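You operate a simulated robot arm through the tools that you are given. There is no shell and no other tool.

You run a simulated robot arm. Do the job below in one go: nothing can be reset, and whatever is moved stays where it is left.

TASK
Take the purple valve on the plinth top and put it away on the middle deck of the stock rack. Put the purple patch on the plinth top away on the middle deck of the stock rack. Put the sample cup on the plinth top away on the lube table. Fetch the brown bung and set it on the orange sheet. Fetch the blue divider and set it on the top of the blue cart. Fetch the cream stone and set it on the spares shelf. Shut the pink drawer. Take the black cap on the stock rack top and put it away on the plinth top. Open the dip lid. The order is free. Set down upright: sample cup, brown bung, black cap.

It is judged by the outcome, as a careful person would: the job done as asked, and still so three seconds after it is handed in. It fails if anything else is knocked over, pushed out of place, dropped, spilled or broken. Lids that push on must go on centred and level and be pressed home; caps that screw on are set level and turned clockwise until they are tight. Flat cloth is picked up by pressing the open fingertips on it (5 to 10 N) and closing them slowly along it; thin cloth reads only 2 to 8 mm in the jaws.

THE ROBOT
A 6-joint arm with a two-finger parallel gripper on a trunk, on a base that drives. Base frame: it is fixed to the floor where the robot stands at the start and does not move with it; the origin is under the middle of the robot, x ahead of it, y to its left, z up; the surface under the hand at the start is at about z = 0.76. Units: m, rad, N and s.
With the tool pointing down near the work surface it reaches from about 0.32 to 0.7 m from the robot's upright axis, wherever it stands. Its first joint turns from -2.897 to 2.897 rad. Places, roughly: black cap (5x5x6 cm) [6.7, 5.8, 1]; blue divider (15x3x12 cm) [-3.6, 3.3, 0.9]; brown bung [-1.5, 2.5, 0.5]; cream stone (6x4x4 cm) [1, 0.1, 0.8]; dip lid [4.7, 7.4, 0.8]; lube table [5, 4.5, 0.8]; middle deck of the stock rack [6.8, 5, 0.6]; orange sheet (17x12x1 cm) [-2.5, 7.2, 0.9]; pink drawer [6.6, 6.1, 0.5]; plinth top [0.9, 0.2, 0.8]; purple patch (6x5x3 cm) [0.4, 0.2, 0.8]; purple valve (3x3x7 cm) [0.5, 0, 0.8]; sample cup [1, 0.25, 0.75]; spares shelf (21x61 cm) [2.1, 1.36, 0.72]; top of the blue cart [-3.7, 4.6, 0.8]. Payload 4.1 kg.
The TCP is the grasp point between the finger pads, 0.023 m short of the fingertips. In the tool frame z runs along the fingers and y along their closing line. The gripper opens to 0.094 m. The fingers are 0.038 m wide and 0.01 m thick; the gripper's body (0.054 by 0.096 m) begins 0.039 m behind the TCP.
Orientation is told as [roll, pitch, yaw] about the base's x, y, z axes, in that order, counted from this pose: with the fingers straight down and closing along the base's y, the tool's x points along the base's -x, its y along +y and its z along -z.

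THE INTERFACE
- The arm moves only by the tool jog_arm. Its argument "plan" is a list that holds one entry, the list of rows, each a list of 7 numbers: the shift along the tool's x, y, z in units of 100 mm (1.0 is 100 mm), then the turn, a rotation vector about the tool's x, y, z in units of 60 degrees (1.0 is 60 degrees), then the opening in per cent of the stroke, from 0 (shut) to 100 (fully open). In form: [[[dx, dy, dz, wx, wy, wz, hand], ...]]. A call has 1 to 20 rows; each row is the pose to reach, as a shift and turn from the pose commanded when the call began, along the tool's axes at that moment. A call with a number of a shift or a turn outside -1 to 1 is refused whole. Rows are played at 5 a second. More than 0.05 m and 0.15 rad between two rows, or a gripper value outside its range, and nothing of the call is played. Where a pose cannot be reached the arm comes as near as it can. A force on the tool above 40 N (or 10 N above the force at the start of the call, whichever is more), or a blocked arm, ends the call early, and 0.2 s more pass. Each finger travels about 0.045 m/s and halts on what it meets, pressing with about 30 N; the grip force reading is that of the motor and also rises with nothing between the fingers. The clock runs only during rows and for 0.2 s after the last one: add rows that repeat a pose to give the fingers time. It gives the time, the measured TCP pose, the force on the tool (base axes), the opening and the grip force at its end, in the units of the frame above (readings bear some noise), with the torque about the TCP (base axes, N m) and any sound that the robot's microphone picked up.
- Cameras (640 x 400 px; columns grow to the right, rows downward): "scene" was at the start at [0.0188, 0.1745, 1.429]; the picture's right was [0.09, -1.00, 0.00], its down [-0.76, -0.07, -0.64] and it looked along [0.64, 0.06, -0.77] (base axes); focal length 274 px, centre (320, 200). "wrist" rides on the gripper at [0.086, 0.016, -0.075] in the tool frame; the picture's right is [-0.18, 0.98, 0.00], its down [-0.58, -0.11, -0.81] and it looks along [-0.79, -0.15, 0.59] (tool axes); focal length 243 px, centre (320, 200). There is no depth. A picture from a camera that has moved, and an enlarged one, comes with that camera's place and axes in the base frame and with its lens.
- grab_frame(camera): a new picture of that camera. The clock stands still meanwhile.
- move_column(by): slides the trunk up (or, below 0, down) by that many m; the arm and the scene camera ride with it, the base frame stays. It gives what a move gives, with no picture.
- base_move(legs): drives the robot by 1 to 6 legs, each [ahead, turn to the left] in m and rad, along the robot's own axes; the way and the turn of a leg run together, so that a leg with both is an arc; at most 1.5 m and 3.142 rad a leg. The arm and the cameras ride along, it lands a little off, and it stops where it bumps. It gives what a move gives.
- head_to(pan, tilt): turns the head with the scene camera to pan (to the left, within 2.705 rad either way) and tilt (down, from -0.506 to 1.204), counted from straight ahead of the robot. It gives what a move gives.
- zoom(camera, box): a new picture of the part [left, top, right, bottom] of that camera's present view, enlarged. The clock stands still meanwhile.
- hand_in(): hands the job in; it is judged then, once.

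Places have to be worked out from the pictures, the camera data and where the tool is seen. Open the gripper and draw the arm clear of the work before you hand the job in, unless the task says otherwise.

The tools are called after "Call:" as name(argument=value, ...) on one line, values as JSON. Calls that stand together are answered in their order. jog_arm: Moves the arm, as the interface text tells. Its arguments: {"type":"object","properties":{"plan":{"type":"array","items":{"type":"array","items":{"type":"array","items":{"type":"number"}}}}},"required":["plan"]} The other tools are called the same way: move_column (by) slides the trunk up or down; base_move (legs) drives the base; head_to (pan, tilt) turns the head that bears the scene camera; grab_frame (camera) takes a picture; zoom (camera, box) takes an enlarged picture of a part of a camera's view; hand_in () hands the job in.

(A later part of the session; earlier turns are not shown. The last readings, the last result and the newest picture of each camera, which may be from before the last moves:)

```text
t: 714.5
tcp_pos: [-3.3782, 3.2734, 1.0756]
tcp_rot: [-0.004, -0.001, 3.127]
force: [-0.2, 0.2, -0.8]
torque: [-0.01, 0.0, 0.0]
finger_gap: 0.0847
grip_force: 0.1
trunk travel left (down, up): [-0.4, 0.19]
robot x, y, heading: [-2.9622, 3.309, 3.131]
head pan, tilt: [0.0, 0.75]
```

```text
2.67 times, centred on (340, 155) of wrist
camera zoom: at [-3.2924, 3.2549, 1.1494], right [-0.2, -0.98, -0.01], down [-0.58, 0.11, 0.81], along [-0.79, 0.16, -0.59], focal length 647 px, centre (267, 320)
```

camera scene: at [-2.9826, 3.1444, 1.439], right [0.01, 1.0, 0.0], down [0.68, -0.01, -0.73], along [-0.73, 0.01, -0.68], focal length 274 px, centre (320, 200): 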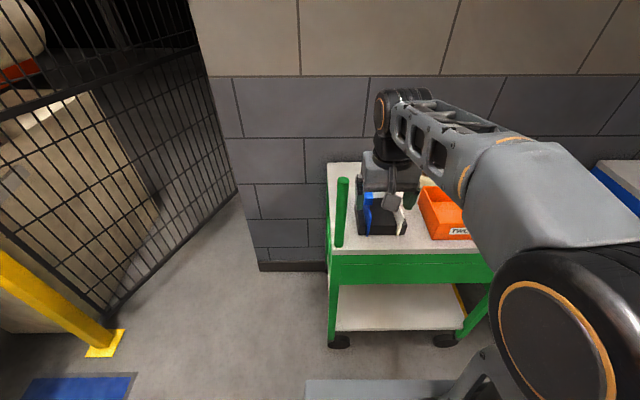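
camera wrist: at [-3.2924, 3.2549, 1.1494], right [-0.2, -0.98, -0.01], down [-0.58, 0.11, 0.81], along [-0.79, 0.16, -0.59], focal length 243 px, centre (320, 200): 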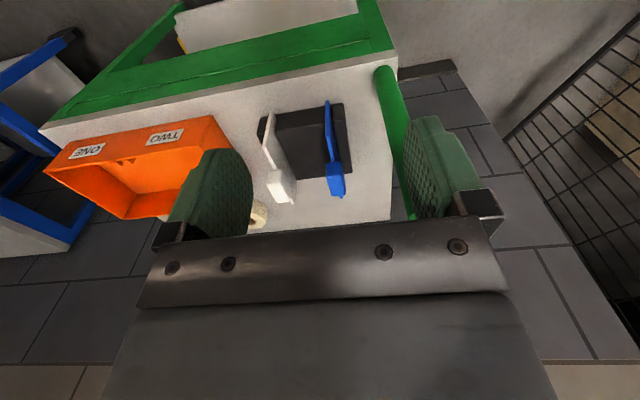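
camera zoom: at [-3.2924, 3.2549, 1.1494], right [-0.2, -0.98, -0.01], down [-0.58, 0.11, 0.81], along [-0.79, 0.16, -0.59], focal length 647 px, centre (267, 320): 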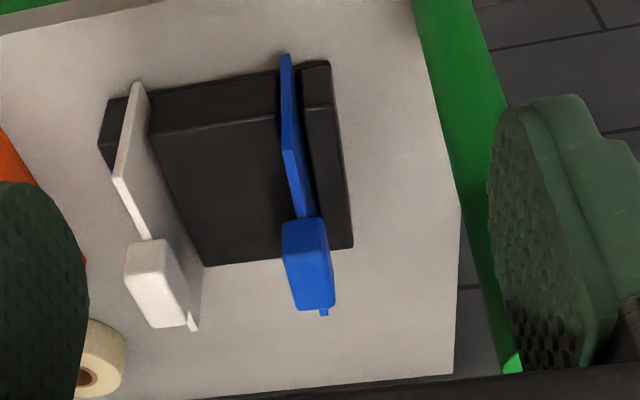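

The plate's near top corner triangulates to about (−3.447, 3.278, 0.95); the grip on top is near (−3.51, 3.28), top ≈ 0.99. I shift away from the rod, move over the grip and look again.

Call:
jog_arm(plan=[[[0, -0.05, -0.1, 0, 0, 0, 70], [-0.3, -0.08, -0.1, 0, 0, 0, 65], [-0.65, -0.1, -0.1, 0, 0, 0, 65], [-1.0, -0.12, -0.1, 0, 0, 0, 65]]])

Call:
jog_arm(plan=[[[-0.2, 0, 0.1, 0, 0, 0, 65], [-0.38, 0, 0.2, 0, 0, 0, 65]]])

Call:
grab_frame(camera="wrist")

Call:
zoom(camera="scene", box=[320, 140, 440, 260])

```text
t: 715.5
tcp_pos: [-3.4784, 3.2842, 1.0868]
tcp_rot: [-0.005, -0.002, 3.128]
force: [0.4, -0.7, 0.3]
torque: [0.0, 0.0, 0.03]
finger_gap: 0.0613
grip_force: 0.0
trunk travel left (down, up): [-0.4, 0.19]
robot x, y, heading: [-2.9579, 3.3102, 3.131]
head pan, tilt: [0.0, 0.75]
```

```text
t: 716.1
tcp_pos: [-3.5156, 3.2867, 1.0667]
tcp_rot: [-0.005, -0.001, 3.126]
force: [0.2, -0.3, 0.3]
torque: [0.01, 0.04, 0.02]
finger_gap: 0.0611
grip_force: 0.1
trunk travel left (down, up): [-0.4, 0.19]
robot x, y, heading: [-2.961, 3.3087, 3.131]
head pan, tilt: [0.0, 0.75]
```

```text
taken
camera wrist: at [-3.4303, 3.2677, 1.1408], right [-0.2, -0.98, -0.01], down [-0.58, 0.11, 0.81], along [-0.79, 0.16, -0.59], focal length 243 px, centre (320, 200)
```

wrist: 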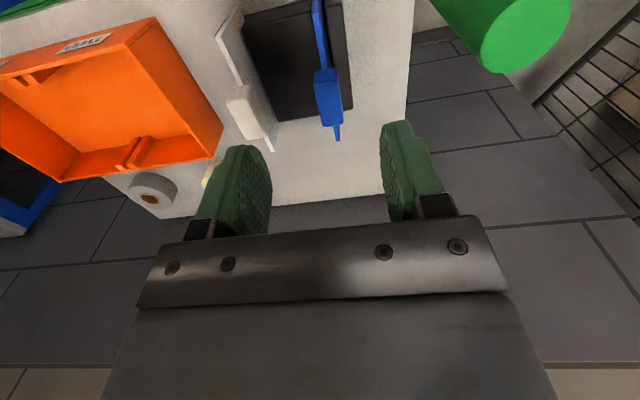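

```text
3.33 times, centred on (380, 200) of scene
camera zoom: at [-2.9829, 3.1443, 1.439], right [0.01, 1.0, 0.0], down [0.68, -0.01, -0.73], along [-0.73, 0.01, -0.68], focal length 914 px, centre (120, 200)
```

zoom: 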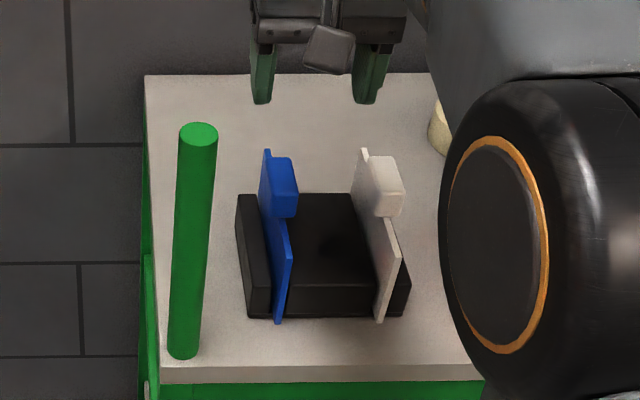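

Now a consistent fix: cart top z ≈ 0.81, grip centre ≈ (−3.56, 3.289), z 0.89–0.93. Moving over it and lowering around the grip.

Call:
jog_arm(plan=[[[-0.23, -0.01, 0.1, 0, 0, 0, 65], [-0.46, -0.01, 0.3, 0, 0, 0, 65], [-0.46, -0.01, 0.6, 0, 0, 0, 65]]])

Call:
grab_frame(camera="wrist")

Call:
zoom(camera="scene", box=[320, 140, 440, 260])

```text
t: 716.9
tcp_pos: [-3.5629, 3.2882, 1.0042]
tcp_rot: [-0.005, -0.001, 3.127]
force: [0.0, -1.2, -0.3]
torque: [0.0, 0.02, 0.0]
finger_gap: 0.0609
grip_force: 0.0
trunk travel left (down, up): [-0.4, 0.19]
robot x, y, heading: [-2.9604, 3.3126, 3.134]
head pan, tilt: [0.0, 0.75]
```

```text
taken
camera wrist: at [-3.4764, 3.2701, 1.0801], right [-0.2, -0.98, -0.01], down [-0.58, 0.11, 0.81], along [-0.79, 0.16, -0.59], focal length 243 px, centre (320, 200)
```

wrist: 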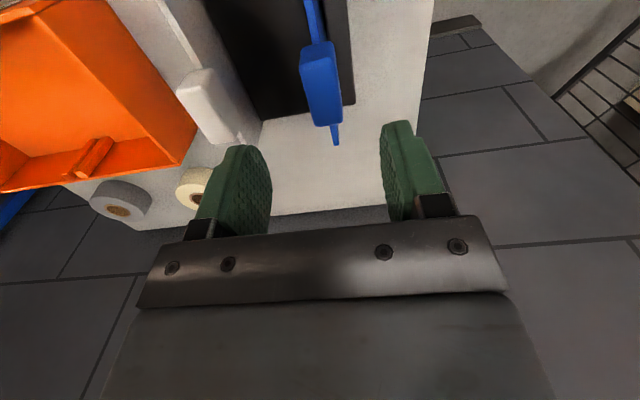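

```text
3.33 times, centred on (380, 200) of scene
camera zoom: at [-2.9828, 3.1443, 1.4391], right [0.01, 1.0, 0.0], down [0.68, -0.01, -0.73], along [-0.73, 0.01, -0.68], focal length 914 px, centre (120, 200)
```

zoom: 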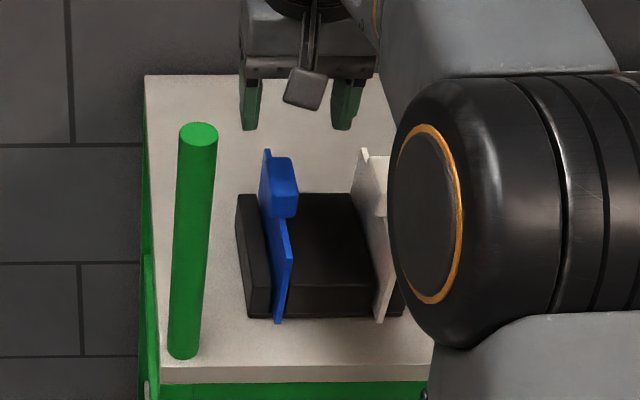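

Well aligned ((−3.561, 3.287)). Lowering to z ≈ 0.908.

Call:
jog_arm(plan=[[[0, 0, 0.3, 0, 0, 0, 65], [0, 0, 0.6, 0, 0, 0, 65], [0, 0, 0.85, 0, 0, 0, 65], [0, 0, 0.96, 0, 0, 0, 65]]])

Call:
grab_frame(camera="wrist")

Call:
zoom(camera="scene", box=[320, 140, 440, 260])

```text
t: 717.9
tcp_pos: [-3.5603, 3.2891, 0.9103]
tcp_rot: [-0.006, -0.002, 3.126]
force: [-0.3, 0.2, 0.0]
torque: [-0.01, 0.01, -0.03]
finger_gap: 0.0609
grip_force: 0.1
trunk travel left (down, up): [-0.4, 0.19]
robot x, y, heading: [-2.9584, 3.3093, 3.131]
head pan, tilt: [0.0, 0.75]
```

```text
taken
camera wrist: at [-3.4758, 3.2722, 0.9843], right [-0.2, -0.98, -0.01], down [-0.58, 0.11, 0.81], along [-0.79, 0.16, -0.59], focal length 243 px, centre (320, 200)
```

wrist: 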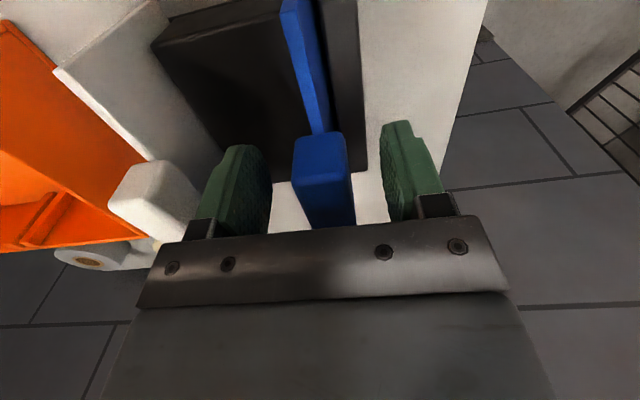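

```text
3.33 times, centred on (380, 200) of scene
camera zoom: at [-2.9827, 3.1444, 1.439], right [0.01, 1.0, 0.0], down [0.68, -0.01, -0.73], along [-0.73, 0.01, -0.68], focal length 914 px, centre (120, 200)
```

zoom: 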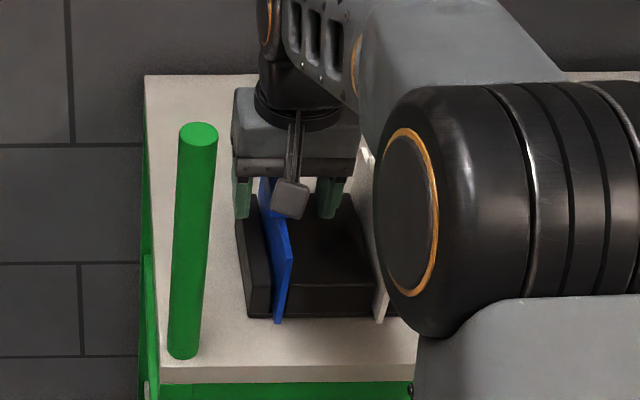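

The grip is centred between the pads. Closing.

Call:
jog_arm(plan=[[[0, 0, 0, 0, 0, 0, 48], [0, 0, 0, 0, 0, 0, 34], [0, 0, 0, 0, 0, 0, 22], [0, 0, 0, 0, 0, 0, 16], [0, 0, 0, 0, 0, 0, 16]]])

Call:
grab_frame(camera="wrist")

```text
t: 719.1
tcp_pos: [-3.5614, 3.2901, 0.9093]
tcp_rot: [-0.006, -0.002, 3.127]
force: [-0.8, -2.2, 2.4]
torque: [-0.12, -0.04, 0.12]
finger_gap: 0.0235
grip_force: 30.2
trunk travel left (down, up): [-0.4, 0.19]
robot x, y, heading: [-2.9651, 3.3087, 3.128]
head pan, tilt: [0.0, 0.75]
```

```text
taken
camera wrist: at [-3.4757, 3.2719, 0.985], right [-0.2, -0.98, -0.01], down [-0.58, 0.11, 0.81], along [-0.79, 0.16, -0.59], focal length 243 px, centre (320, 200)
```

wrist: 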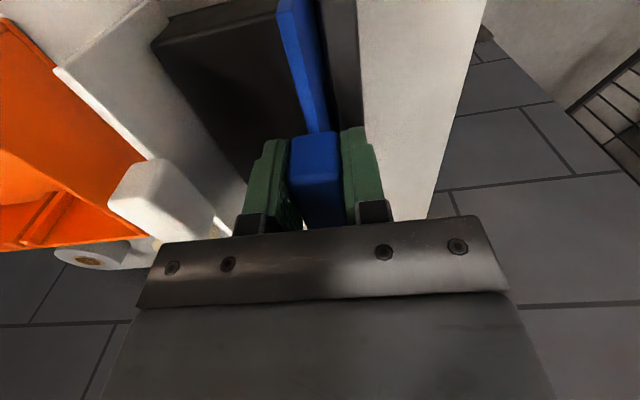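

Gripped at 23.5 mm. Drawing it straight up out of the slot.

Call:
jog_arm(plan=[[[0, 0, -0.1, 0, 0, 0, 16], [0, 0, -0.25, 0, 0, 0, 16], [0, 0, -0.45, 0, 0, 0, 16], [0, 0, -0.7, 0, 0, 0, 16], [0, 0, -1.0, 0, 0, 0, 16]]])

Call:
grab_frame(camera="wrist")

Call:
zoom(camera="scene", box=[320, 100, 440, 260])

```text
t: 720.3
tcp_pos: [-3.5624, 3.2911, 1.0085]
tcp_rot: [-0.006, -0.002, 3.126]
force: [0.4, -0.1, -0.5]
torque: [-0.03, -0.01, 0.03]
finger_gap: 0.0231
grip_force: 30.1
trunk travel left (down, up): [-0.4, 0.19]
robot x, y, heading: [-2.9607, 3.3069, 3.131]
head pan, tilt: [0.0, 0.75]
```

```text
taken
camera wrist: at [-3.4768, 3.2722, 1.084], right [-0.2, -0.98, -0.01], down [-0.58, 0.11, 0.81], along [-0.79, 0.16, -0.59], focal length 243 px, centre (320, 200)
```

wrist: 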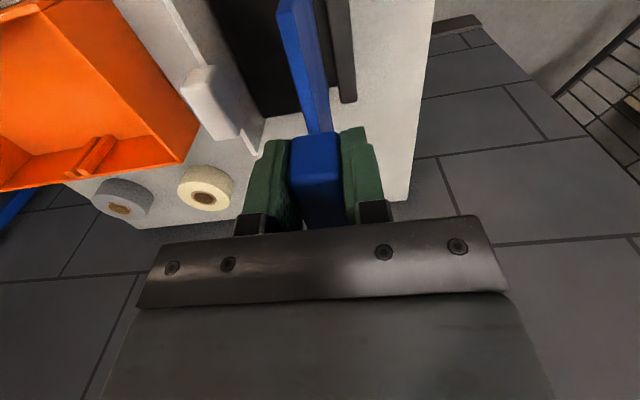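

```text
2.50 times, centred on (380, 180) of scene
camera zoom: at [-2.9827, 3.1444, 1.439], right [0.01, 1.0, 0.0], down [0.68, -0.01, -0.73], along [-0.73, 0.01, -0.68], focal length 685 px, centre (170, 250)
```

zoom: 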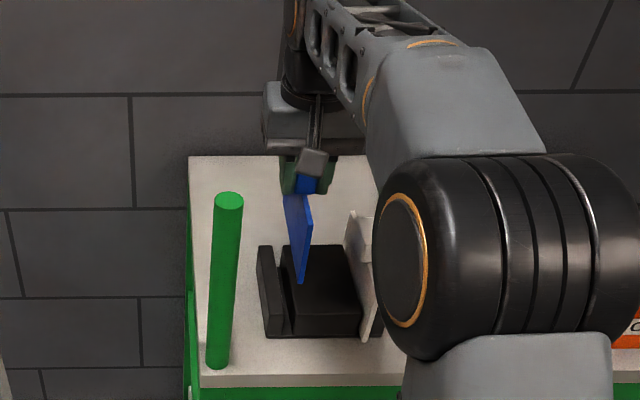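

The divider is out of its slot and hangs straight. I lift a bit more, edge away from the rod, and retract.

Call:
jog_arm(plan=[[[0, -0.1, -0.3, 0, 0, 0, 16], [0, -0.25, -0.55, 0, 0, 0, 16], [0.3, -0.3, -0.6, 0, 0, 0, 16], [0.65, -0.3, -0.6, 0, 0, 0, 16], [1.0, -0.3, -0.6, 0, 0, 0, 16]]])

Call:
base_move(legs=[[-0.1, 0], [0, -1.56], [1.28, 0]])

Call:
head_to(pan=1.4, tilt=0.6)

Call:
grab_frame(camera="scene")

```text
t: 721.5
tcp_pos: [-3.4609, 3.316, 1.0689]
tcp_rot: [-0.006, -0.001, 3.127]
force: [-0.2, -0.5, -0.6]
torque: [0.0, -0.01, -0.01]
finger_gap: 0.0234
grip_force: 29.3
trunk travel left (down, up): [-0.4, 0.19]
robot x, y, heading: [-2.96, 3.3136, 3.133]
head pan, tilt: [0.0, 0.75]
```

```text
t: 732.4
tcp_pos: [-2.8963, 5.0783, 1.0693]
tcp_rot: [-0.007, -0.002, 1.582]
force: [-0.8, -0.4, 0.0]
torque: [-0.02, 0.02, 0.01]
finger_gap: 0.0231
grip_force: 30.4
trunk travel left (down, up): [-0.4, 0.19]
robot x, y, heading: [-2.8888, 4.5759, 1.594]
head pan, tilt: [0.0, 0.75]
```

```text
t: 733.9
tcp_pos: [-2.8962, 5.0779, 1.0687]
tcp_rot: [-0.005, -0.004, 1.584]
force: [-0.7, 0.7, -0.8]
torque: [0.0, -0.01, 0.03]
finger_gap: 0.0237
grip_force: 29.9
trunk travel left (down, up): [-0.4, 0.19]
robot x, y, heading: [-2.8891, 4.5777, 1.584]
head pan, tilt: [1.4, 0.6]
```

```text
taken
camera scene: at [-3.139, 4.5295, 1.4519], right [0.15, 0.99, 0.0], down [0.56, -0.09, -0.82], along [-0.82, 0.13, -0.57], focal length 274 px, centre (320, 200)
```

scene: 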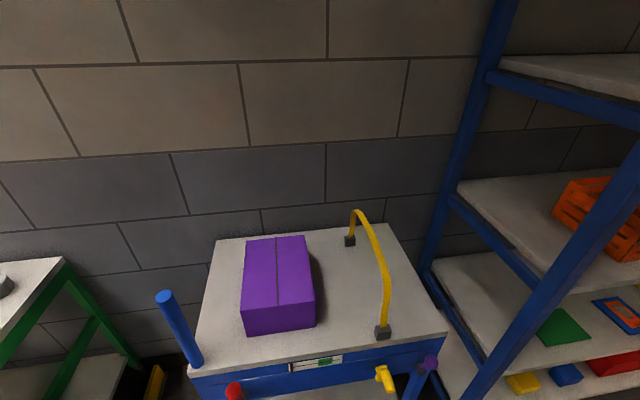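

The blue cart top (x −3.87…−3.46, y 4.29…4.90) holds a purple box (y 4.41–4.58) and a yellow arched handle at y ≈ 4.735. I raise the divider higher so it passes over those, then turn to face the cart.

Call:
jog_arm(plan=[[[0, 0, -0.3, 0, 0, 0, 16], [0, 0, -0.65, 0, 0, 0, 16], [0, 0, -1.0, 0, 0, 0, 16]]])

Call:
base_move(legs=[[0, 1.557]])

Call:
head_to(pan=0.0, tilt=0.75)

Call:
grab_frame(camera="scene")

Call:
grab_frame(camera="wrist")

```text
t: 734.7
tcp_pos: [-2.8974, 5.0772, 1.1699]
tcp_rot: [-0.005, 0.0, 1.585]
force: [-0.3, 0.1, -1.0]
torque: [-0.02, -0.03, -0.03]
finger_gap: 0.0232
grip_force: 29.6
trunk travel left (down, up): [-0.4, 0.19]
robot x, y, heading: [-2.8857, 4.5813, 1.587]
head pan, tilt: [1.4, 0.6]
```

```text
t: 738.9
tcp_pos: [-3.3884, 4.5877, 1.1688]
tcp_rot: [-0.005, -0.001, 3.117]
force: [-0.3, -0.3, -0.6]
torque: [0.02, 0.01, -0.03]
finger_gap: 0.0232
grip_force: 29.6
trunk travel left (down, up): [-0.4, 0.19]
robot x, y, heading: [-2.886, 4.577, 3.122]
head pan, tilt: [1.4, 0.6]
```

```text
t: 740.4
tcp_pos: [-3.3881, 4.5878, 1.1686]
tcp_rot: [-0.006, -0.001, 3.116]
force: [0.0, 0.2, -0.3]
torque: [-0.01, -0.02, -0.02]
finger_gap: 0.0233
grip_force: 29.8
trunk travel left (down, up): [-0.4, 0.19]
robot x, y, heading: [-2.8895, 4.5789, 3.125]
head pan, tilt: [0.0, 0.75]
```

```text
taken
camera scene: at [-2.9127, 4.4126, 1.439], right [0.02, 1.0, 0.0], down [0.68, -0.01, -0.73], along [-0.73, 0.02, -0.68], focal length 274 px, centre (320, 200)
```

scene: 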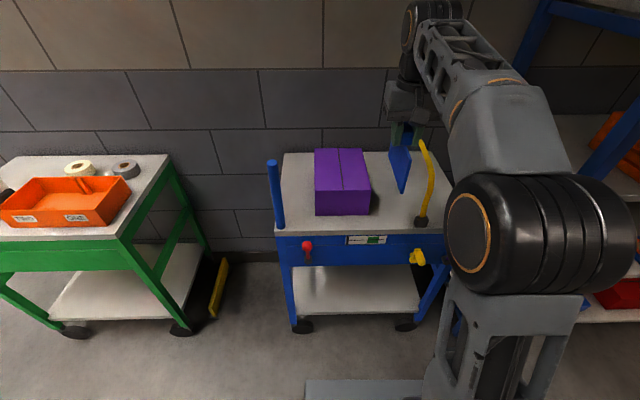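

```text
taken
camera wrist: at [-3.3028, 4.5685, 1.2439], right [-0.21, -0.98, -0.01], down [-0.58, 0.12, 0.81], along [-0.79, 0.17, -0.59], focal length 243 px, centre (320, 200)
```

wrist: 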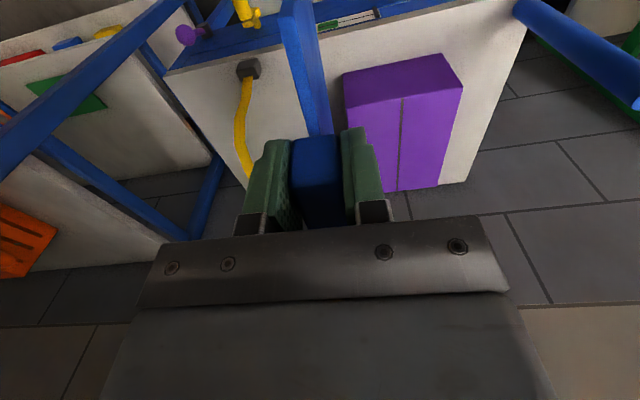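

Box right face y ≈ 4.58 (top 0.913), handle at y ≈ 4.73: the lane between is only 14 cm, so I'll stand the divider on its long edge leaning gently against the purple box. First drive 0.16 m closer.

Call:
base_move(legs=[[0.16, 0.015]])

Call:
grab_frame(camera="wrist")

Call:
grab_frame(camera="scene")

```text
t: 741.8
tcp_pos: [-3.5468, 4.5827, 1.1704]
tcp_rot: [-0.004, -0.002, 3.13]
force: [0.2, -0.4, -0.9]
torque: [0.01, -0.02, 0.0]
finger_gap: 0.0235
grip_force: 30.0
trunk travel left (down, up): [-0.4, 0.19]
robot x, y, heading: [-3.0485, 4.581, 3.133]
head pan, tilt: [0.0, 0.75]
```

```text
taken
camera wrist: at [-3.4604, 4.5653, 1.2437], right [-0.2, -0.98, -0.01], down [-0.58, 0.11, 0.81], along [-0.79, 0.16, -0.59], focal length 243 px, centre (320, 200)
```

wrist: 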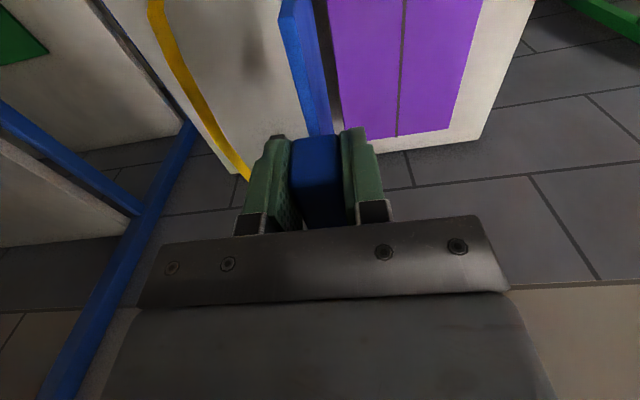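

```text
taken
camera scene: at [-3.0682, 4.4147, 1.439], right [0.01, 1.0, 0.0], down [0.68, -0.01, -0.73], along [-0.73, 0.01, -0.68], focal length 274 px, centre (320, 200)
```

scene: 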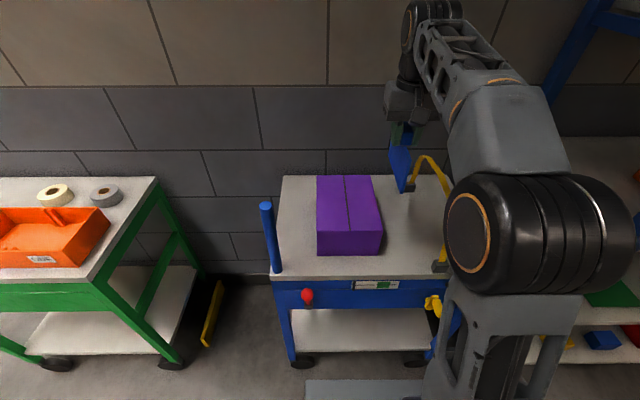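

Moving the divider over the lane (y ≈ 4.635), then lowering between box and handle.

Call:
jog_arm(plan=[[[-0.28, -0.17, 0, 0, 0, 0, 16], [-0.56, -0.35, 0, 0, 0, 0, 16], [-0.85, -0.52, 0, 0, 0, 0, 16], [-0.85, -0.52, 0.4, 0, 0, 0, 16], [-0.85, -0.52, 0.8, 0, 0, 0, 16]]])

Call:
grab_frame(camera="wrist")

Call:
grab_frame(camera="scene")

```text
t: 743.0
tcp_pos: [-3.6291, 4.6378, 1.0896]
tcp_rot: [-0.005, -0.002, 3.13]
force: [0.9, -0.5, -0.2]
torque: [0.01, -0.02, -0.01]
finger_gap: 0.0235
grip_force: 29.9
trunk travel left (down, up): [-0.4, 0.19]
robot x, y, heading: [-3.0465, 4.5741, 3.134]
head pan, tilt: [0.0, 0.75]
```

```text
taken
camera wrist: at [-3.5442, 4.6196, 1.1647], right [-0.2, -0.98, -0.01], down [-0.58, 0.11, 0.81], along [-0.79, 0.16, -0.59], focal length 243 px, centre (320, 200)
```

wrist: 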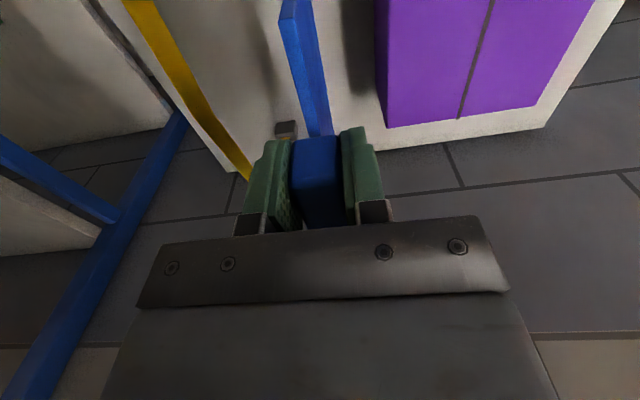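

```text
taken
camera scene: at [-3.0677, 4.4146, 1.4391], right [0.01, 1.0, 0.0], down [0.68, -0.01, -0.73], along [-0.73, 0.01, -0.68], focal length 274 px, centre (320, 200)
```

scene: 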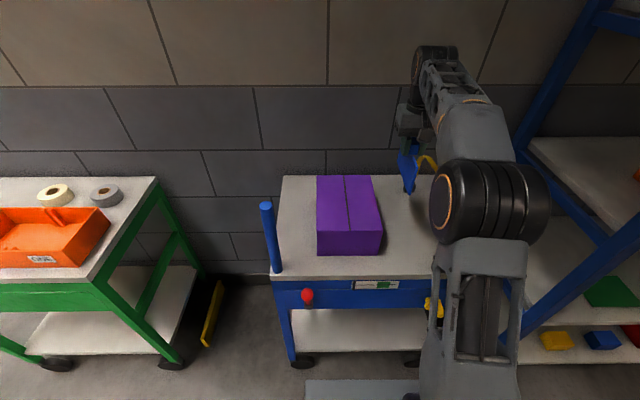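

Hanging in the lane with several cm clearance both sides. Lowering 15 cm more.

Call:
jog_arm(plan=[[[0, 0, 0.35, 0, 0, 0, 16], [0, 0, 0.7, 0, 0, 0, 16], [0, 0, 1.0, 0, 0, 0, 16]]])

Call:
jog_arm(plan=[[[0, 0, 0.2, 0, 0, 0, 16], [0, 0, 0.4, 0, 0, 0, 16], [0, 0, 0.5, 0, 0, 0, 16]]])

Call:
grab_frame(camera="wrist")

Call:
zoom(camera="scene", box=[300, 120, 480, 300])

```text
t: 743.8
tcp_pos: [-3.6296, 4.6399, 0.9897]
tcp_rot: [-0.005, -0.001, 3.129]
force: [0.3, 0.4, -0.7]
torque: [-0.03, 0.0, -0.03]
finger_gap: 0.0236
grip_force: 29.6
trunk travel left (down, up): [-0.4, 0.19]
robot x, y, heading: [-3.0424, 4.5767, 3.137]
head pan, tilt: [0.0, 0.75]
```

```text
t: 744.6
tcp_pos: [-3.6306, 4.6374, 0.9399]
tcp_rot: [-0.005, -0.003, 3.131]
force: [-0.5, 0.3, -0.7]
torque: [0.02, -0.01, 0.0]
finger_gap: 0.0233
grip_force: 30.1
trunk travel left (down, up): [-0.4, 0.19]
robot x, y, heading: [-3.0438, 4.5784, 3.132]
head pan, tilt: [0.0, 0.75]
```

```text
taken
camera wrist: at [-3.5451, 4.6196, 1.0141], right [-0.2, -0.98, -0.01], down [-0.58, 0.11, 0.81], along [-0.79, 0.16, -0.59], focal length 243 px, centre (320, 200)
```

wrist: 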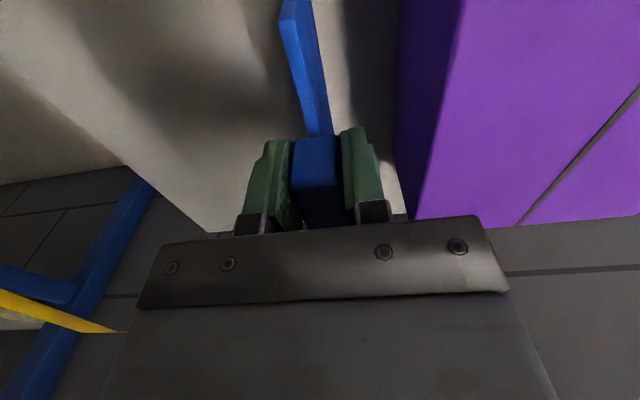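

```text
2.22 times, centred on (390, 210) of scene
camera zoom: at [-3.0681, 4.4148, 1.4391], right [0.01, 1.0, 0.0], down [0.68, -0.01, -0.73], along [-0.73, 0.01, -0.68], focal length 609 px, centre (164, 178)
```

zoom: 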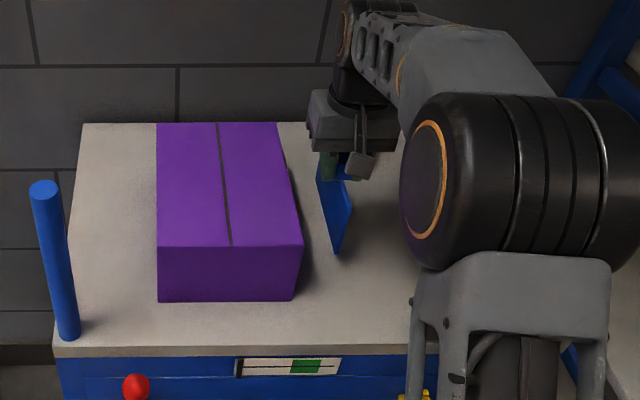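

Rolling the hand 8° so the divider's top leans toward the box, and lowering to just above the cart top.

Call:
jog_arm(plan=[[[0, 0.09, 0, 0.045, 0, 0, 16], [0, 0.18, 0.05, 0.09, 0, 0, 16], [0, 0.25, 0.12, 0.133, 0, 0, 16], [0, 0.25, 0.2, 0.133, 0, 0, 16]]])

Call:
grab_frame(camera="wrist")

Call:
zoom(camera="scene", box=[300, 120, 480, 300])

```text
t: 745.6
tcp_pos: [-3.6307, 4.6119, 0.92]
tcp_rot: [-0.147, -0.001, 3.129]
force: [0.2, 0.8, 0.4]
torque: [-0.02, -0.01, 0.0]
finger_gap: 0.0232
grip_force: 30.1
trunk travel left (down, up): [-0.4, 0.19]
robot x, y, heading: [-3.0482, 4.5766, 3.131]
head pan, tilt: [0.0, 0.75]
```

```text
taken
camera wrist: at [-3.5455, 4.5842, 0.9917], right [-0.2, -0.97, -0.14], down [-0.58, 0.0, 0.81], along [-0.79, 0.24, -0.56], focal length 243 px, centre (320, 200)
```

wrist: 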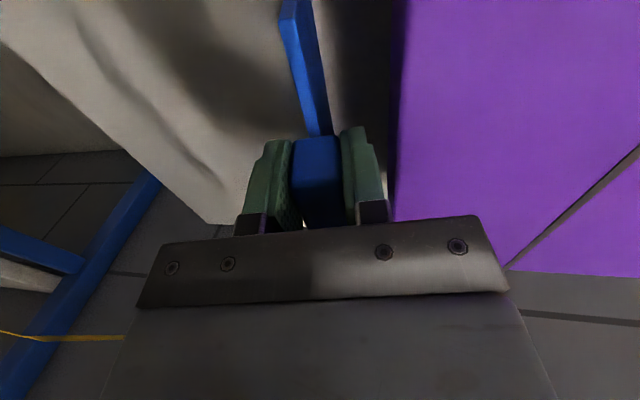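

```text
2.22 times, centred on (390, 210) of scene
camera zoom: at [-3.0681, 4.4146, 1.439], right [0.01, 1.0, 0.0], down [0.68, -0.01, -0.73], along [-0.73, 0.01, -0.68], focal length 609 px, centre (164, 178)
```

zoom: 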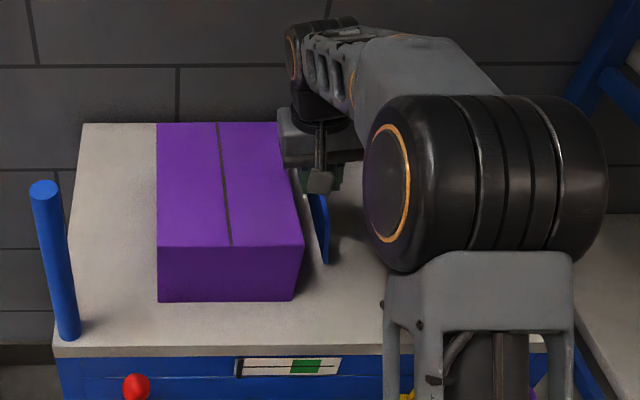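

Close to contact. Lowering in 3 mm steps.

Call:
jog_arm(plan=[[[0, 0.004, 0.03, 0, 0, 0, 16], [0, 0.008, 0.06, 0, 0, 0, 16]]])

Call:
jog_arm(plan=[[[0, 0.004, 0.03, 0, 0, 0, 16], [0, 0.008, 0.06, 0, 0, 0, 16]]])

```text
t: 746.2
tcp_pos: [-3.631, 4.6135, 0.913]
tcp_rot: [-0.145, -0.002, 3.129]
force: [-0.2, 0.0, -0.4]
torque: [0.04, 0.0, 0.02]
finger_gap: 0.0233
grip_force: 29.7
trunk travel left (down, up): [-0.4, 0.19]
robot x, y, heading: [-3.047, 4.5839, 3.128]
head pan, tilt: [0.0, 0.75]
```

```text
t: 746.8
tcp_pos: [-3.6308, 4.6131, 0.9089]
tcp_rot: [-0.144, -0.001, 3.129]
force: [0.2, 0.1, -1.1]
torque: [0.02, 0.03, 0.01]
finger_gap: 0.0232
grip_force: 30.2
trunk travel left (down, up): [-0.4, 0.19]
robot x, y, heading: [-3.0458, 4.5805, 3.132]
head pan, tilt: [0.0, 0.75]
```

Call:
jog_arm(plan=[[[0, 0.003, 0.02, 0, 0, 0, 16], [0, 0.006, 0.04, 0, 0, 0, 16]]])

Call:
grab_frame(camera="wrist")

```text
t: 747.4
tcp_pos: [-3.6301, 4.6132, 0.904]
tcp_rot: [-0.146, -0.002, 3.128]
force: [-0.4, 0.5, -1.3]
torque: [0.02, -0.02, -0.01]
finger_gap: 0.0235
grip_force: 29.7
trunk travel left (down, up): [-0.4, 0.19]
robot x, y, heading: [-3.044, 4.581, 3.13]
head pan, tilt: [0.0, 0.75]
```

```text
taken
camera wrist: at [-3.5455, 4.585, 0.9751], right [-0.2, -0.97, -0.14], down [-0.58, 0.0, 0.81], along [-0.79, 0.24, -0.56], focal length 243 px, centre (320, 200)
```

wrist: 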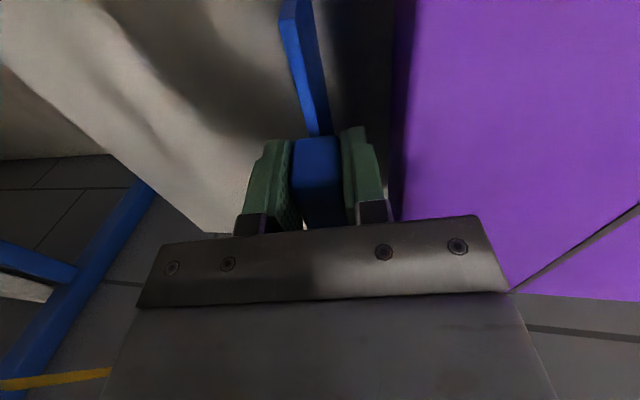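

Call:
jog_arm(plan=[[[0, 0.003, 0.02, 0, 0, 0, 16], [0, 0.006, 0.04, 0, 0, 0, 16]]])

Call:
jog_arm(plan=[[[0, 0.003, 0.02, 0, 0, 0, 16], [0, 0.006, 0.04, 0, 0, 0, 16]]])

```text
t: 748.0
tcp_pos: [-3.6299, 4.6139, 0.9014]
tcp_rot: [-0.147, -0.007, 3.13]
force: [-0.9, -1.2, 21.3]
torque: [0.19, -0.95, -0.05]
finger_gap: 0.0233
grip_force: 29.9
trunk travel left (down, up): [-0.4, 0.19]
robot x, y, heading: [-3.0448, 4.5789, 3.133]
head pan, tilt: [0.0, 0.75]
```

```text
t: 748.6
tcp_pos: [-3.6298, 4.6138, 0.8948]
tcp_rot: [-0.146, 0.0, 3.128]
force: [-0.9, 2.3, 9.6]
torque: [0.28, -0.16, 0.08]
finger_gap: 0.0239
grip_force: 30.1
trunk travel left (down, up): [-0.4, 0.19]
robot x, y, heading: [-3.0461, 4.5794, 3.137]
head pan, tilt: [0.0, 0.75]
```

Contact made and the edge has seated. Now I open while shifting the hand right equally, so the left finger stays put and supports the lean.

Call:
jog_arm(plan=[[[0, 0, -0.015, 0, 0, 0, 20], [0, -0.02, -0.015, 0, 0, 0, 30], [0, -0.05, -0.015, 0, 0, 0, 36], [0, -0.08, -0.015, 0, 0, 0, 42], [0, -0.11, -0.015, 0, 0, 0, 48], [0, -0.11, -0.015, 0, 0, 0, 48]]])

Call:
grab_frame(camera="wrist")

Call:
zoom(camera="scene", box=[300, 120, 480, 300])

```text
t: 750.0
tcp_pos: [-3.6302, 4.622, 0.8972]
tcp_rot: [-0.146, -0.002, 3.129]
force: [-0.3, 1.0, -0.6]
torque: [0.04, 0.02, 0.02]
finger_gap: 0.0452
grip_force: 0.0
trunk travel left (down, up): [-0.4, 0.19]
robot x, y, heading: [-3.0441, 4.5799, 3.133]
head pan, tilt: [0.0, 0.75]
```

```text
taken
camera wrist: at [-3.5452, 4.5955, 0.9702], right [-0.2, -0.97, -0.14], down [-0.58, 0.0, 0.81], along [-0.79, 0.24, -0.56], focal length 243 px, centre (320, 200)
```

wrist: 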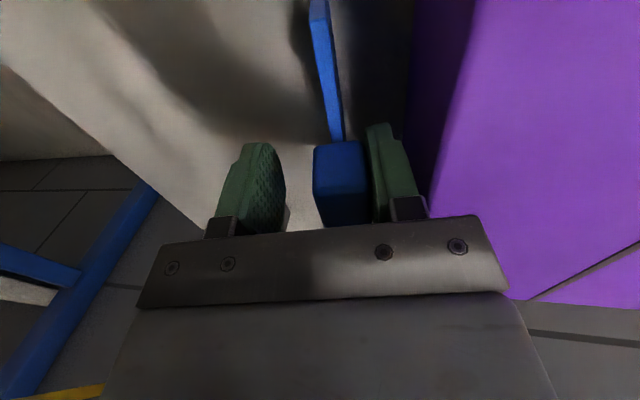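

```text
2.22 times, centred on (390, 210) of scene
camera zoom: at [-3.068, 4.4147, 1.439], right [0.01, 1.0, 0.0], down [0.68, -0.01, -0.73], along [-0.73, 0.01, -0.68], focal length 609 px, centre (164, 178)
```

zoom: 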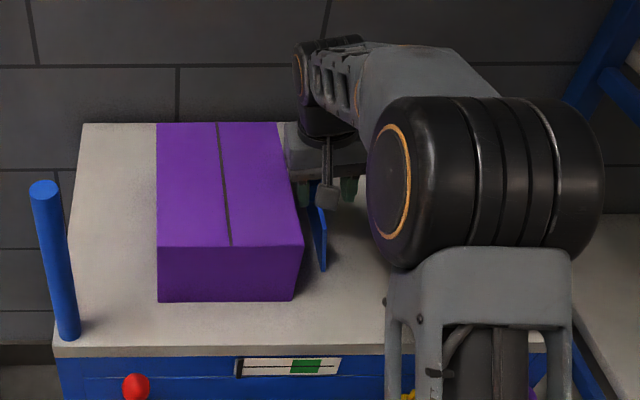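

The divider now leans on the left finger. Rising slowly, mostly vertically, so the finger slides off and it settles against the box.

Call:
jog_arm(plan=[[[0, -0.008, -0.1, 0, 0, 0, 48], [0, -0.015, -0.2, 0, 0, 0, 48], [0, -0.022, -0.3, 0, 0, 0, 48], [0, -0.03, -0.4, 0, 0, 0, 48], [0, -0.04, -0.55, 0, 0, 0, 48]]])

Call:
grab_frame(camera="wrist")

Call:
zoom(camera="scene", box=[300, 120, 480, 300])

```text
t: 751.2
tcp_pos: [-3.6298, 4.6199, 0.9542]
tcp_rot: [-0.146, 0.0, 3.129]
force: [0.5, -0.1, -0.8]
torque: [-0.02, 0.01, 0.03]
finger_gap: 0.0452
grip_force: 0.1
trunk travel left (down, up): [-0.4, 0.19]
robot x, y, heading: [-3.0436, 4.5827, 3.136]
head pan, tilt: [0.0, 0.75]
```

```text
taken
camera wrist: at [-3.5446, 4.5918, 1.0251], right [-0.2, -0.97, -0.14], down [-0.58, 0.0, 0.81], along [-0.79, 0.24, -0.56], focal length 243 px, centre (320, 200)
```

wrist: 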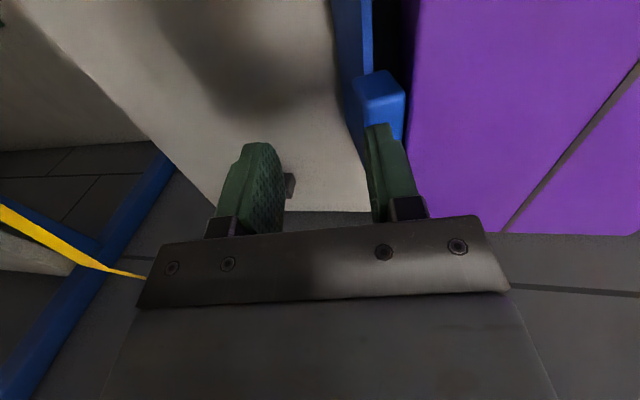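

```text
2.22 times, centred on (390, 210) of scene
camera zoom: at [-3.068, 4.4147, 1.439], right [0.01, 1.0, 0.0], down [0.68, -0.01, -0.73], along [-0.73, 0.01, -0.68], focal length 609 px, centre (164, 178)
```

zoom: 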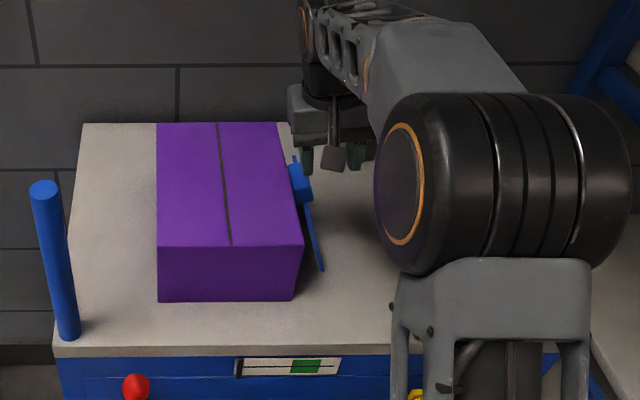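

The divider rests on the cart top, leaning steadily against the box. I rise clear above the handle, straighten the tool, and back away to check.

Call:
jog_arm(plan=[[[0, -0.05, -0.35, 0, 0, 0, 48], [0, -0.1, -0.7, 0, 0, 0, 48], [0, -0.14, -1.0, 0, 0, 0, 48]]])

Call:
jog_arm(plan=[[[0, -0.05, -0.35, -0.04, 0, 0, 60], [0, -0.1, -0.7, -0.09, 0, 0, 80], [0, -0.14, -1.0, -0.138, 0, 0, 90], [0.35, -0.14, -1.0, -0.138, 0, 0, 90], [0.7, -0.14, -1.0, -0.138, 0, 0, 90], [1.0, -0.14, -1.0, -0.138, 0, 0, 90]]])

Call:
grab_frame(camera="scene")

Call:
zoom(camera="scene", box=[300, 120, 480, 300])

```text
t: 752.0
tcp_pos: [-3.6319, 4.621, 1.0549]
tcp_rot: [-0.145, -0.002, 3.129]
force: [0.4, -0.3, 0.1]
torque: [-0.02, -0.01, -0.02]
finger_gap: 0.0453
grip_force: 0.1
trunk travel left (down, up): [-0.4, 0.19]
robot x, y, heading: [-3.0437, 4.5781, 3.137]
head pan, tilt: [0.0, 0.75]
```

```text
t: 753.4
tcp_pos: [-3.5268, 4.6147, 1.1543]
tcp_rot: [-0.001, -0.001, 3.13]
force: [0.9, -0.1, 0.4]
torque: [0.03, 0.03, 0.03]
finger_gap: 0.0849
grip_force: 0.0
trunk travel left (down, up): [-0.4, 0.19]
robot x, y, heading: [-3.0463, 4.5806, 3.131]
head pan, tilt: [0.0, 0.75]
```

```text
taken
camera scene: at [-3.0679, 4.4147, 1.439], right [0.01, 1.0, 0.0], down [0.68, -0.01, -0.73], along [-0.73, 0.01, -0.68], focal length 274 px, centre (320, 200)
```

scene: 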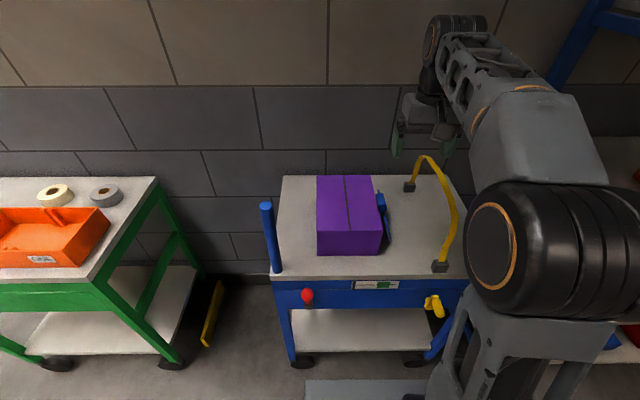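

```text
2.22 times, centred on (390, 210) of scene
camera zoom: at [-3.0679, 4.4147, 1.439], right [0.01, 1.0, 0.0], down [0.68, -0.01, -0.73], along [-0.73, 0.01, -0.68], focal length 609 px, centre (164, 178)
```

zoom: 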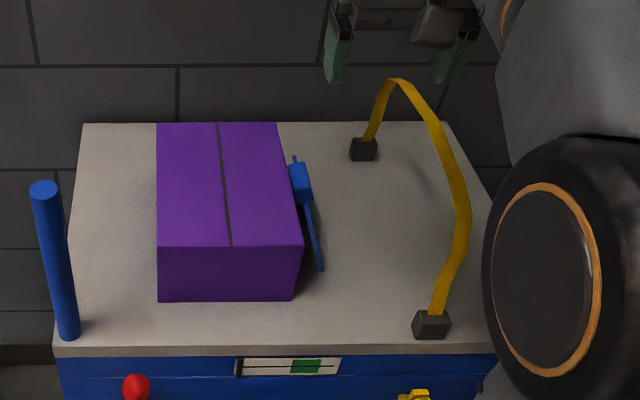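

The divider rests stably on the cart top against the box. Now the brown bung: I back off, drive south and turn east to face the small table by the orange machine.

Call:
base_move(legs=[[-0.2, 0], [0, 1.58], [1.5, 0], [0.45, 0], [0, 1.57]])

Call:
head_to(pan=0.0, tilt=0.5)

Call:
grab_frame(camera="scene")

```text
t: 771.8
tcp_pos: [-2.4032, 2.636, 1.1525]
tcp_rot: [0.0, -0.001, -0.024]
force: [0.2, 0.4, -0.2]
torque: [-0.01, -0.02, 0.01]
finger_gap: 0.0847
grip_force: 0.1
trunk travel left (down, up): [-0.4, 0.19]
robot x, y, heading: [-2.8818, 2.6772, -0.019]
head pan, tilt: [0.0, 0.75]
```

```text
t: 772.5
tcp_pos: [-2.4025, 2.6359, 1.1542]
tcp_rot: [0.001, -0.001, -0.023]
force: [0.8, -0.1, -0.3]
torque: [0.0, -0.01, 0.02]
finger_gap: 0.0848
grip_force: 0.0
trunk travel left (down, up): [-0.4, 0.19]
robot x, y, heading: [-2.8859, 2.6775, -0.022]
head pan, tilt: [0.0, 0.499]
```

```text
taken
camera scene: at [-2.848, 2.8424, 1.4609], right [-0.02, -1.0, 0.0], down [-0.48, 0.01, -0.88], along [0.88, -0.02, -0.48], focal length 274 px, centre (320, 200)
```

scene: 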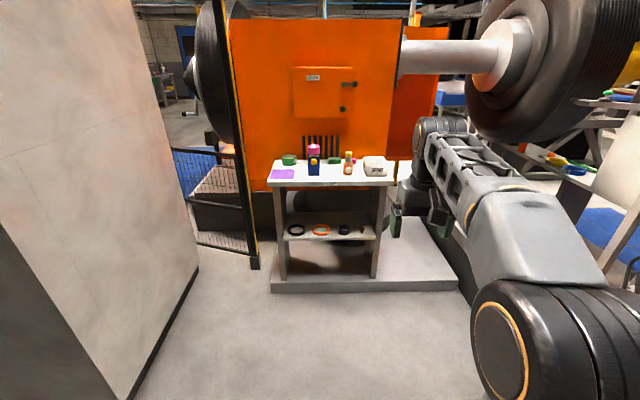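

I see the table with a lower shelf; zooming on the shelf to find the brown bung.

Call:
zoom(camera="scene", box=[260, 150, 400, 250])

Call:
move_column(by=-0.35)

Call:
zoom(camera="scene", box=[260, 60, 400, 180])

```text
4.00 times, centred on (330, 200) of scene
camera zoom: at [-2.848, 2.8424, 1.4609], right [-0.02, -1.0, 0.0], down [-0.48, 0.01, -0.88], along [0.88, -0.02, -0.48], focal length 1096 px, centre (280, 200)
```

zoom: 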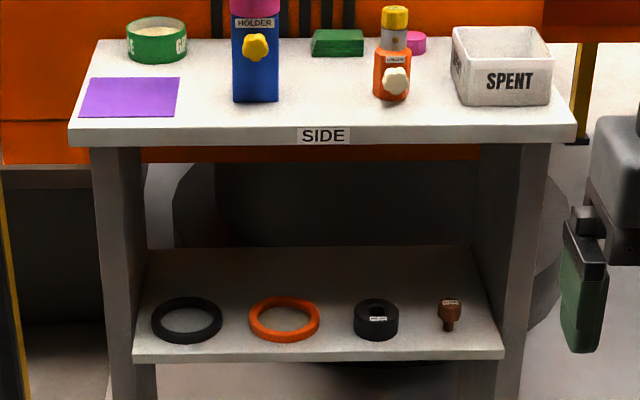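

```text
t: 776.0
tcp_pos: [-2.4029, 2.6358, 0.8038]
tcp_rot: [0.0, -0.001, -0.023]
force: [0.3, 0.4, 0.6]
torque: [0.04, 0.0, -0.03]
finger_gap: 0.0848
grip_force: 0.0
trunk travel left (down, up): [-0.05, 0.54]
robot x, y, heading: [-2.8883, 2.6772, -0.02]
head pan, tilt: [0.0, 0.499]
```

```text
3.33 times, centred on (330, 120) of scene
camera zoom: at [-2.848, 2.8424, 1.111], right [-0.02, -1.0, 0.0], down [-0.48, 0.01, -0.88], along [0.88, -0.02, -0.48], focal length 914 px, centre (287, 467)
```

zoom: 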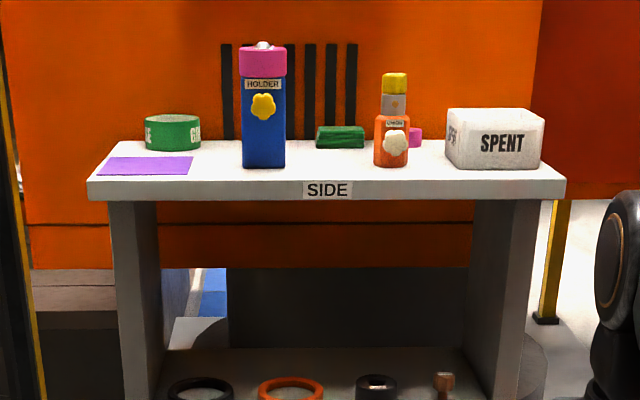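

Call:
zoom(camera="scene", box=[280, 130, 400, 210])

Call:
grab_frame(camera="wrist")

```text
5.00 times, centred on (340, 170) of scene
camera zoom: at [-2.848, 2.8424, 1.111], right [-0.02, -1.0, 0.0], down [-0.48, 0.01, -0.88], along [0.88, -0.02, -0.48], focal length 1370 px, centre (220, 350)
```

zoom: 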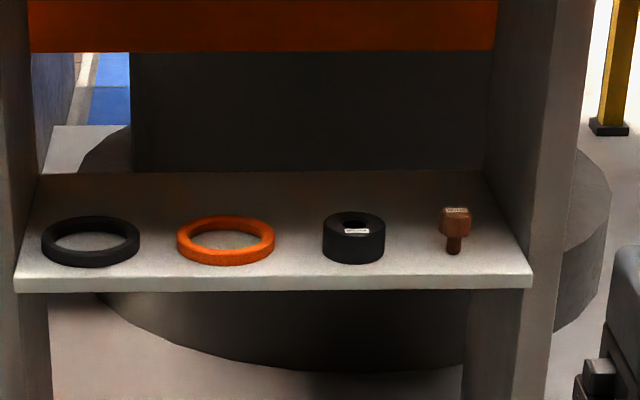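

```text
taken
camera wrist: at [-2.4904, 2.6533, 0.879], right [0.21, 0.98, 0.0], down [0.58, -0.12, 0.81], along [0.79, -0.17, -0.59], focal length 243 px, centre (320, 200)
```

wrist: 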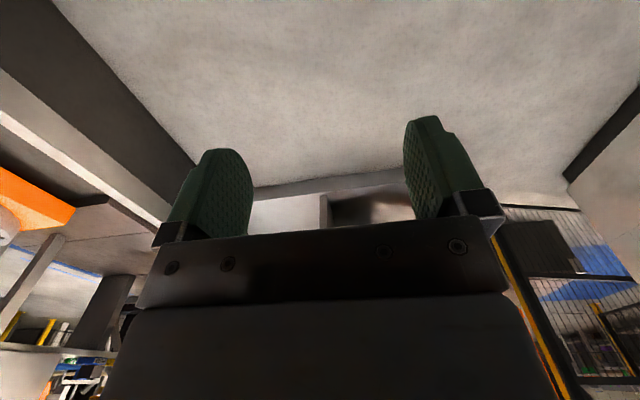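

Triangulation gives the bung's base at (−1.478, 2.555, 0.483) on the lower shelf (front x ≈ −1.53, right panel inner face y ≈ 2.49, table underside ≈ 0.82). I tilt the tool 35° and lower the hand before driving in.

Call:
jog_arm(plan=[[[0.1, 0, 0.3, 0, -0.1, 0, 80], [0.2, 0, 0.6, 0, -0.2, 0, 70], [0.3, 0, 0.9, 0, -0.3, 0, 65], [0.4, 0, 1.0, 0, -0.4, 0, 65], [0.4, 0, 1.0, 0, -0.5, 0, 65], [0.4, 0, 1.0, 0, -0.583, 0, 65]]])

Call:
base_move(legs=[[0.6, 0]])

Call:
grab_frame(camera="wrist")

Call:
grab_frame(camera="scene")

```text
t: 777.4
tcp_pos: [-2.443, 2.6358, 0.7038]
tcp_rot: [0.0, -0.613, -0.024]
force: [0.0, -0.2, 0.0]
torque: [0.02, 0.02, 0.02]
finger_gap: 0.061
grip_force: 0.1
trunk travel left (down, up): [-0.05, 0.54]
robot x, y, heading: [-2.8835, 2.6785, -0.021]
head pan, tilt: [0.0, 0.499]
```

```text
t: 780.8
tcp_pos: [-1.8361, 2.6221, 0.7037]
tcp_rot: [0.0, -0.612, -0.024]
force: [-0.1, 0.5, 0.2]
torque: [-0.03, 0.01, 0.0]
finger_gap: 0.061
grip_force: 0.1
trunk travel left (down, up): [-0.05, 0.54]
robot x, y, heading: [-2.2786, 2.666, -0.024]
head pan, tilt: [0.0, 0.499]
```

```text
taken
camera wrist: at [-1.9505, 2.6413, 0.7157], right [0.17, 0.98, 0.11], down [0.01, -0.11, 0.99], along [0.98, -0.17, -0.03], focal length 243 px, centre (320, 200)
```

wrist: 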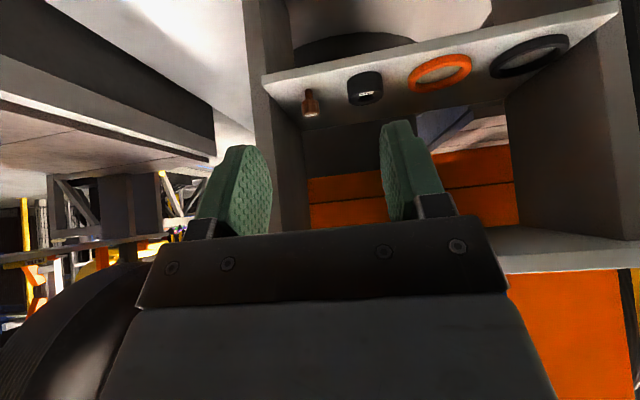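

```text
taken
camera scene: at [-2.241, 2.8303, 1.111], right [-0.02, -1.0, 0.0], down [-0.48, 0.01, -0.88], along [0.88, -0.02, -0.48], focal length 274 px, centre (320, 200)
```

scene: 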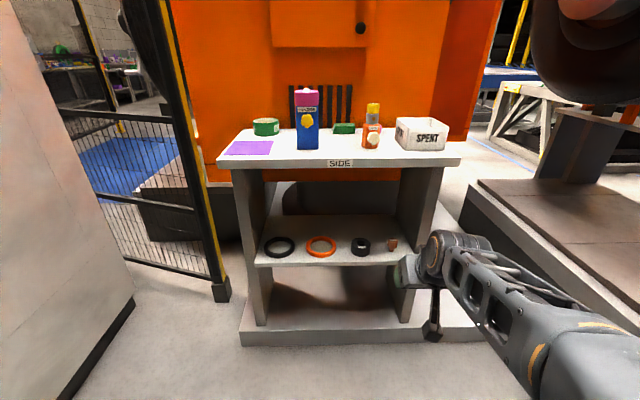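

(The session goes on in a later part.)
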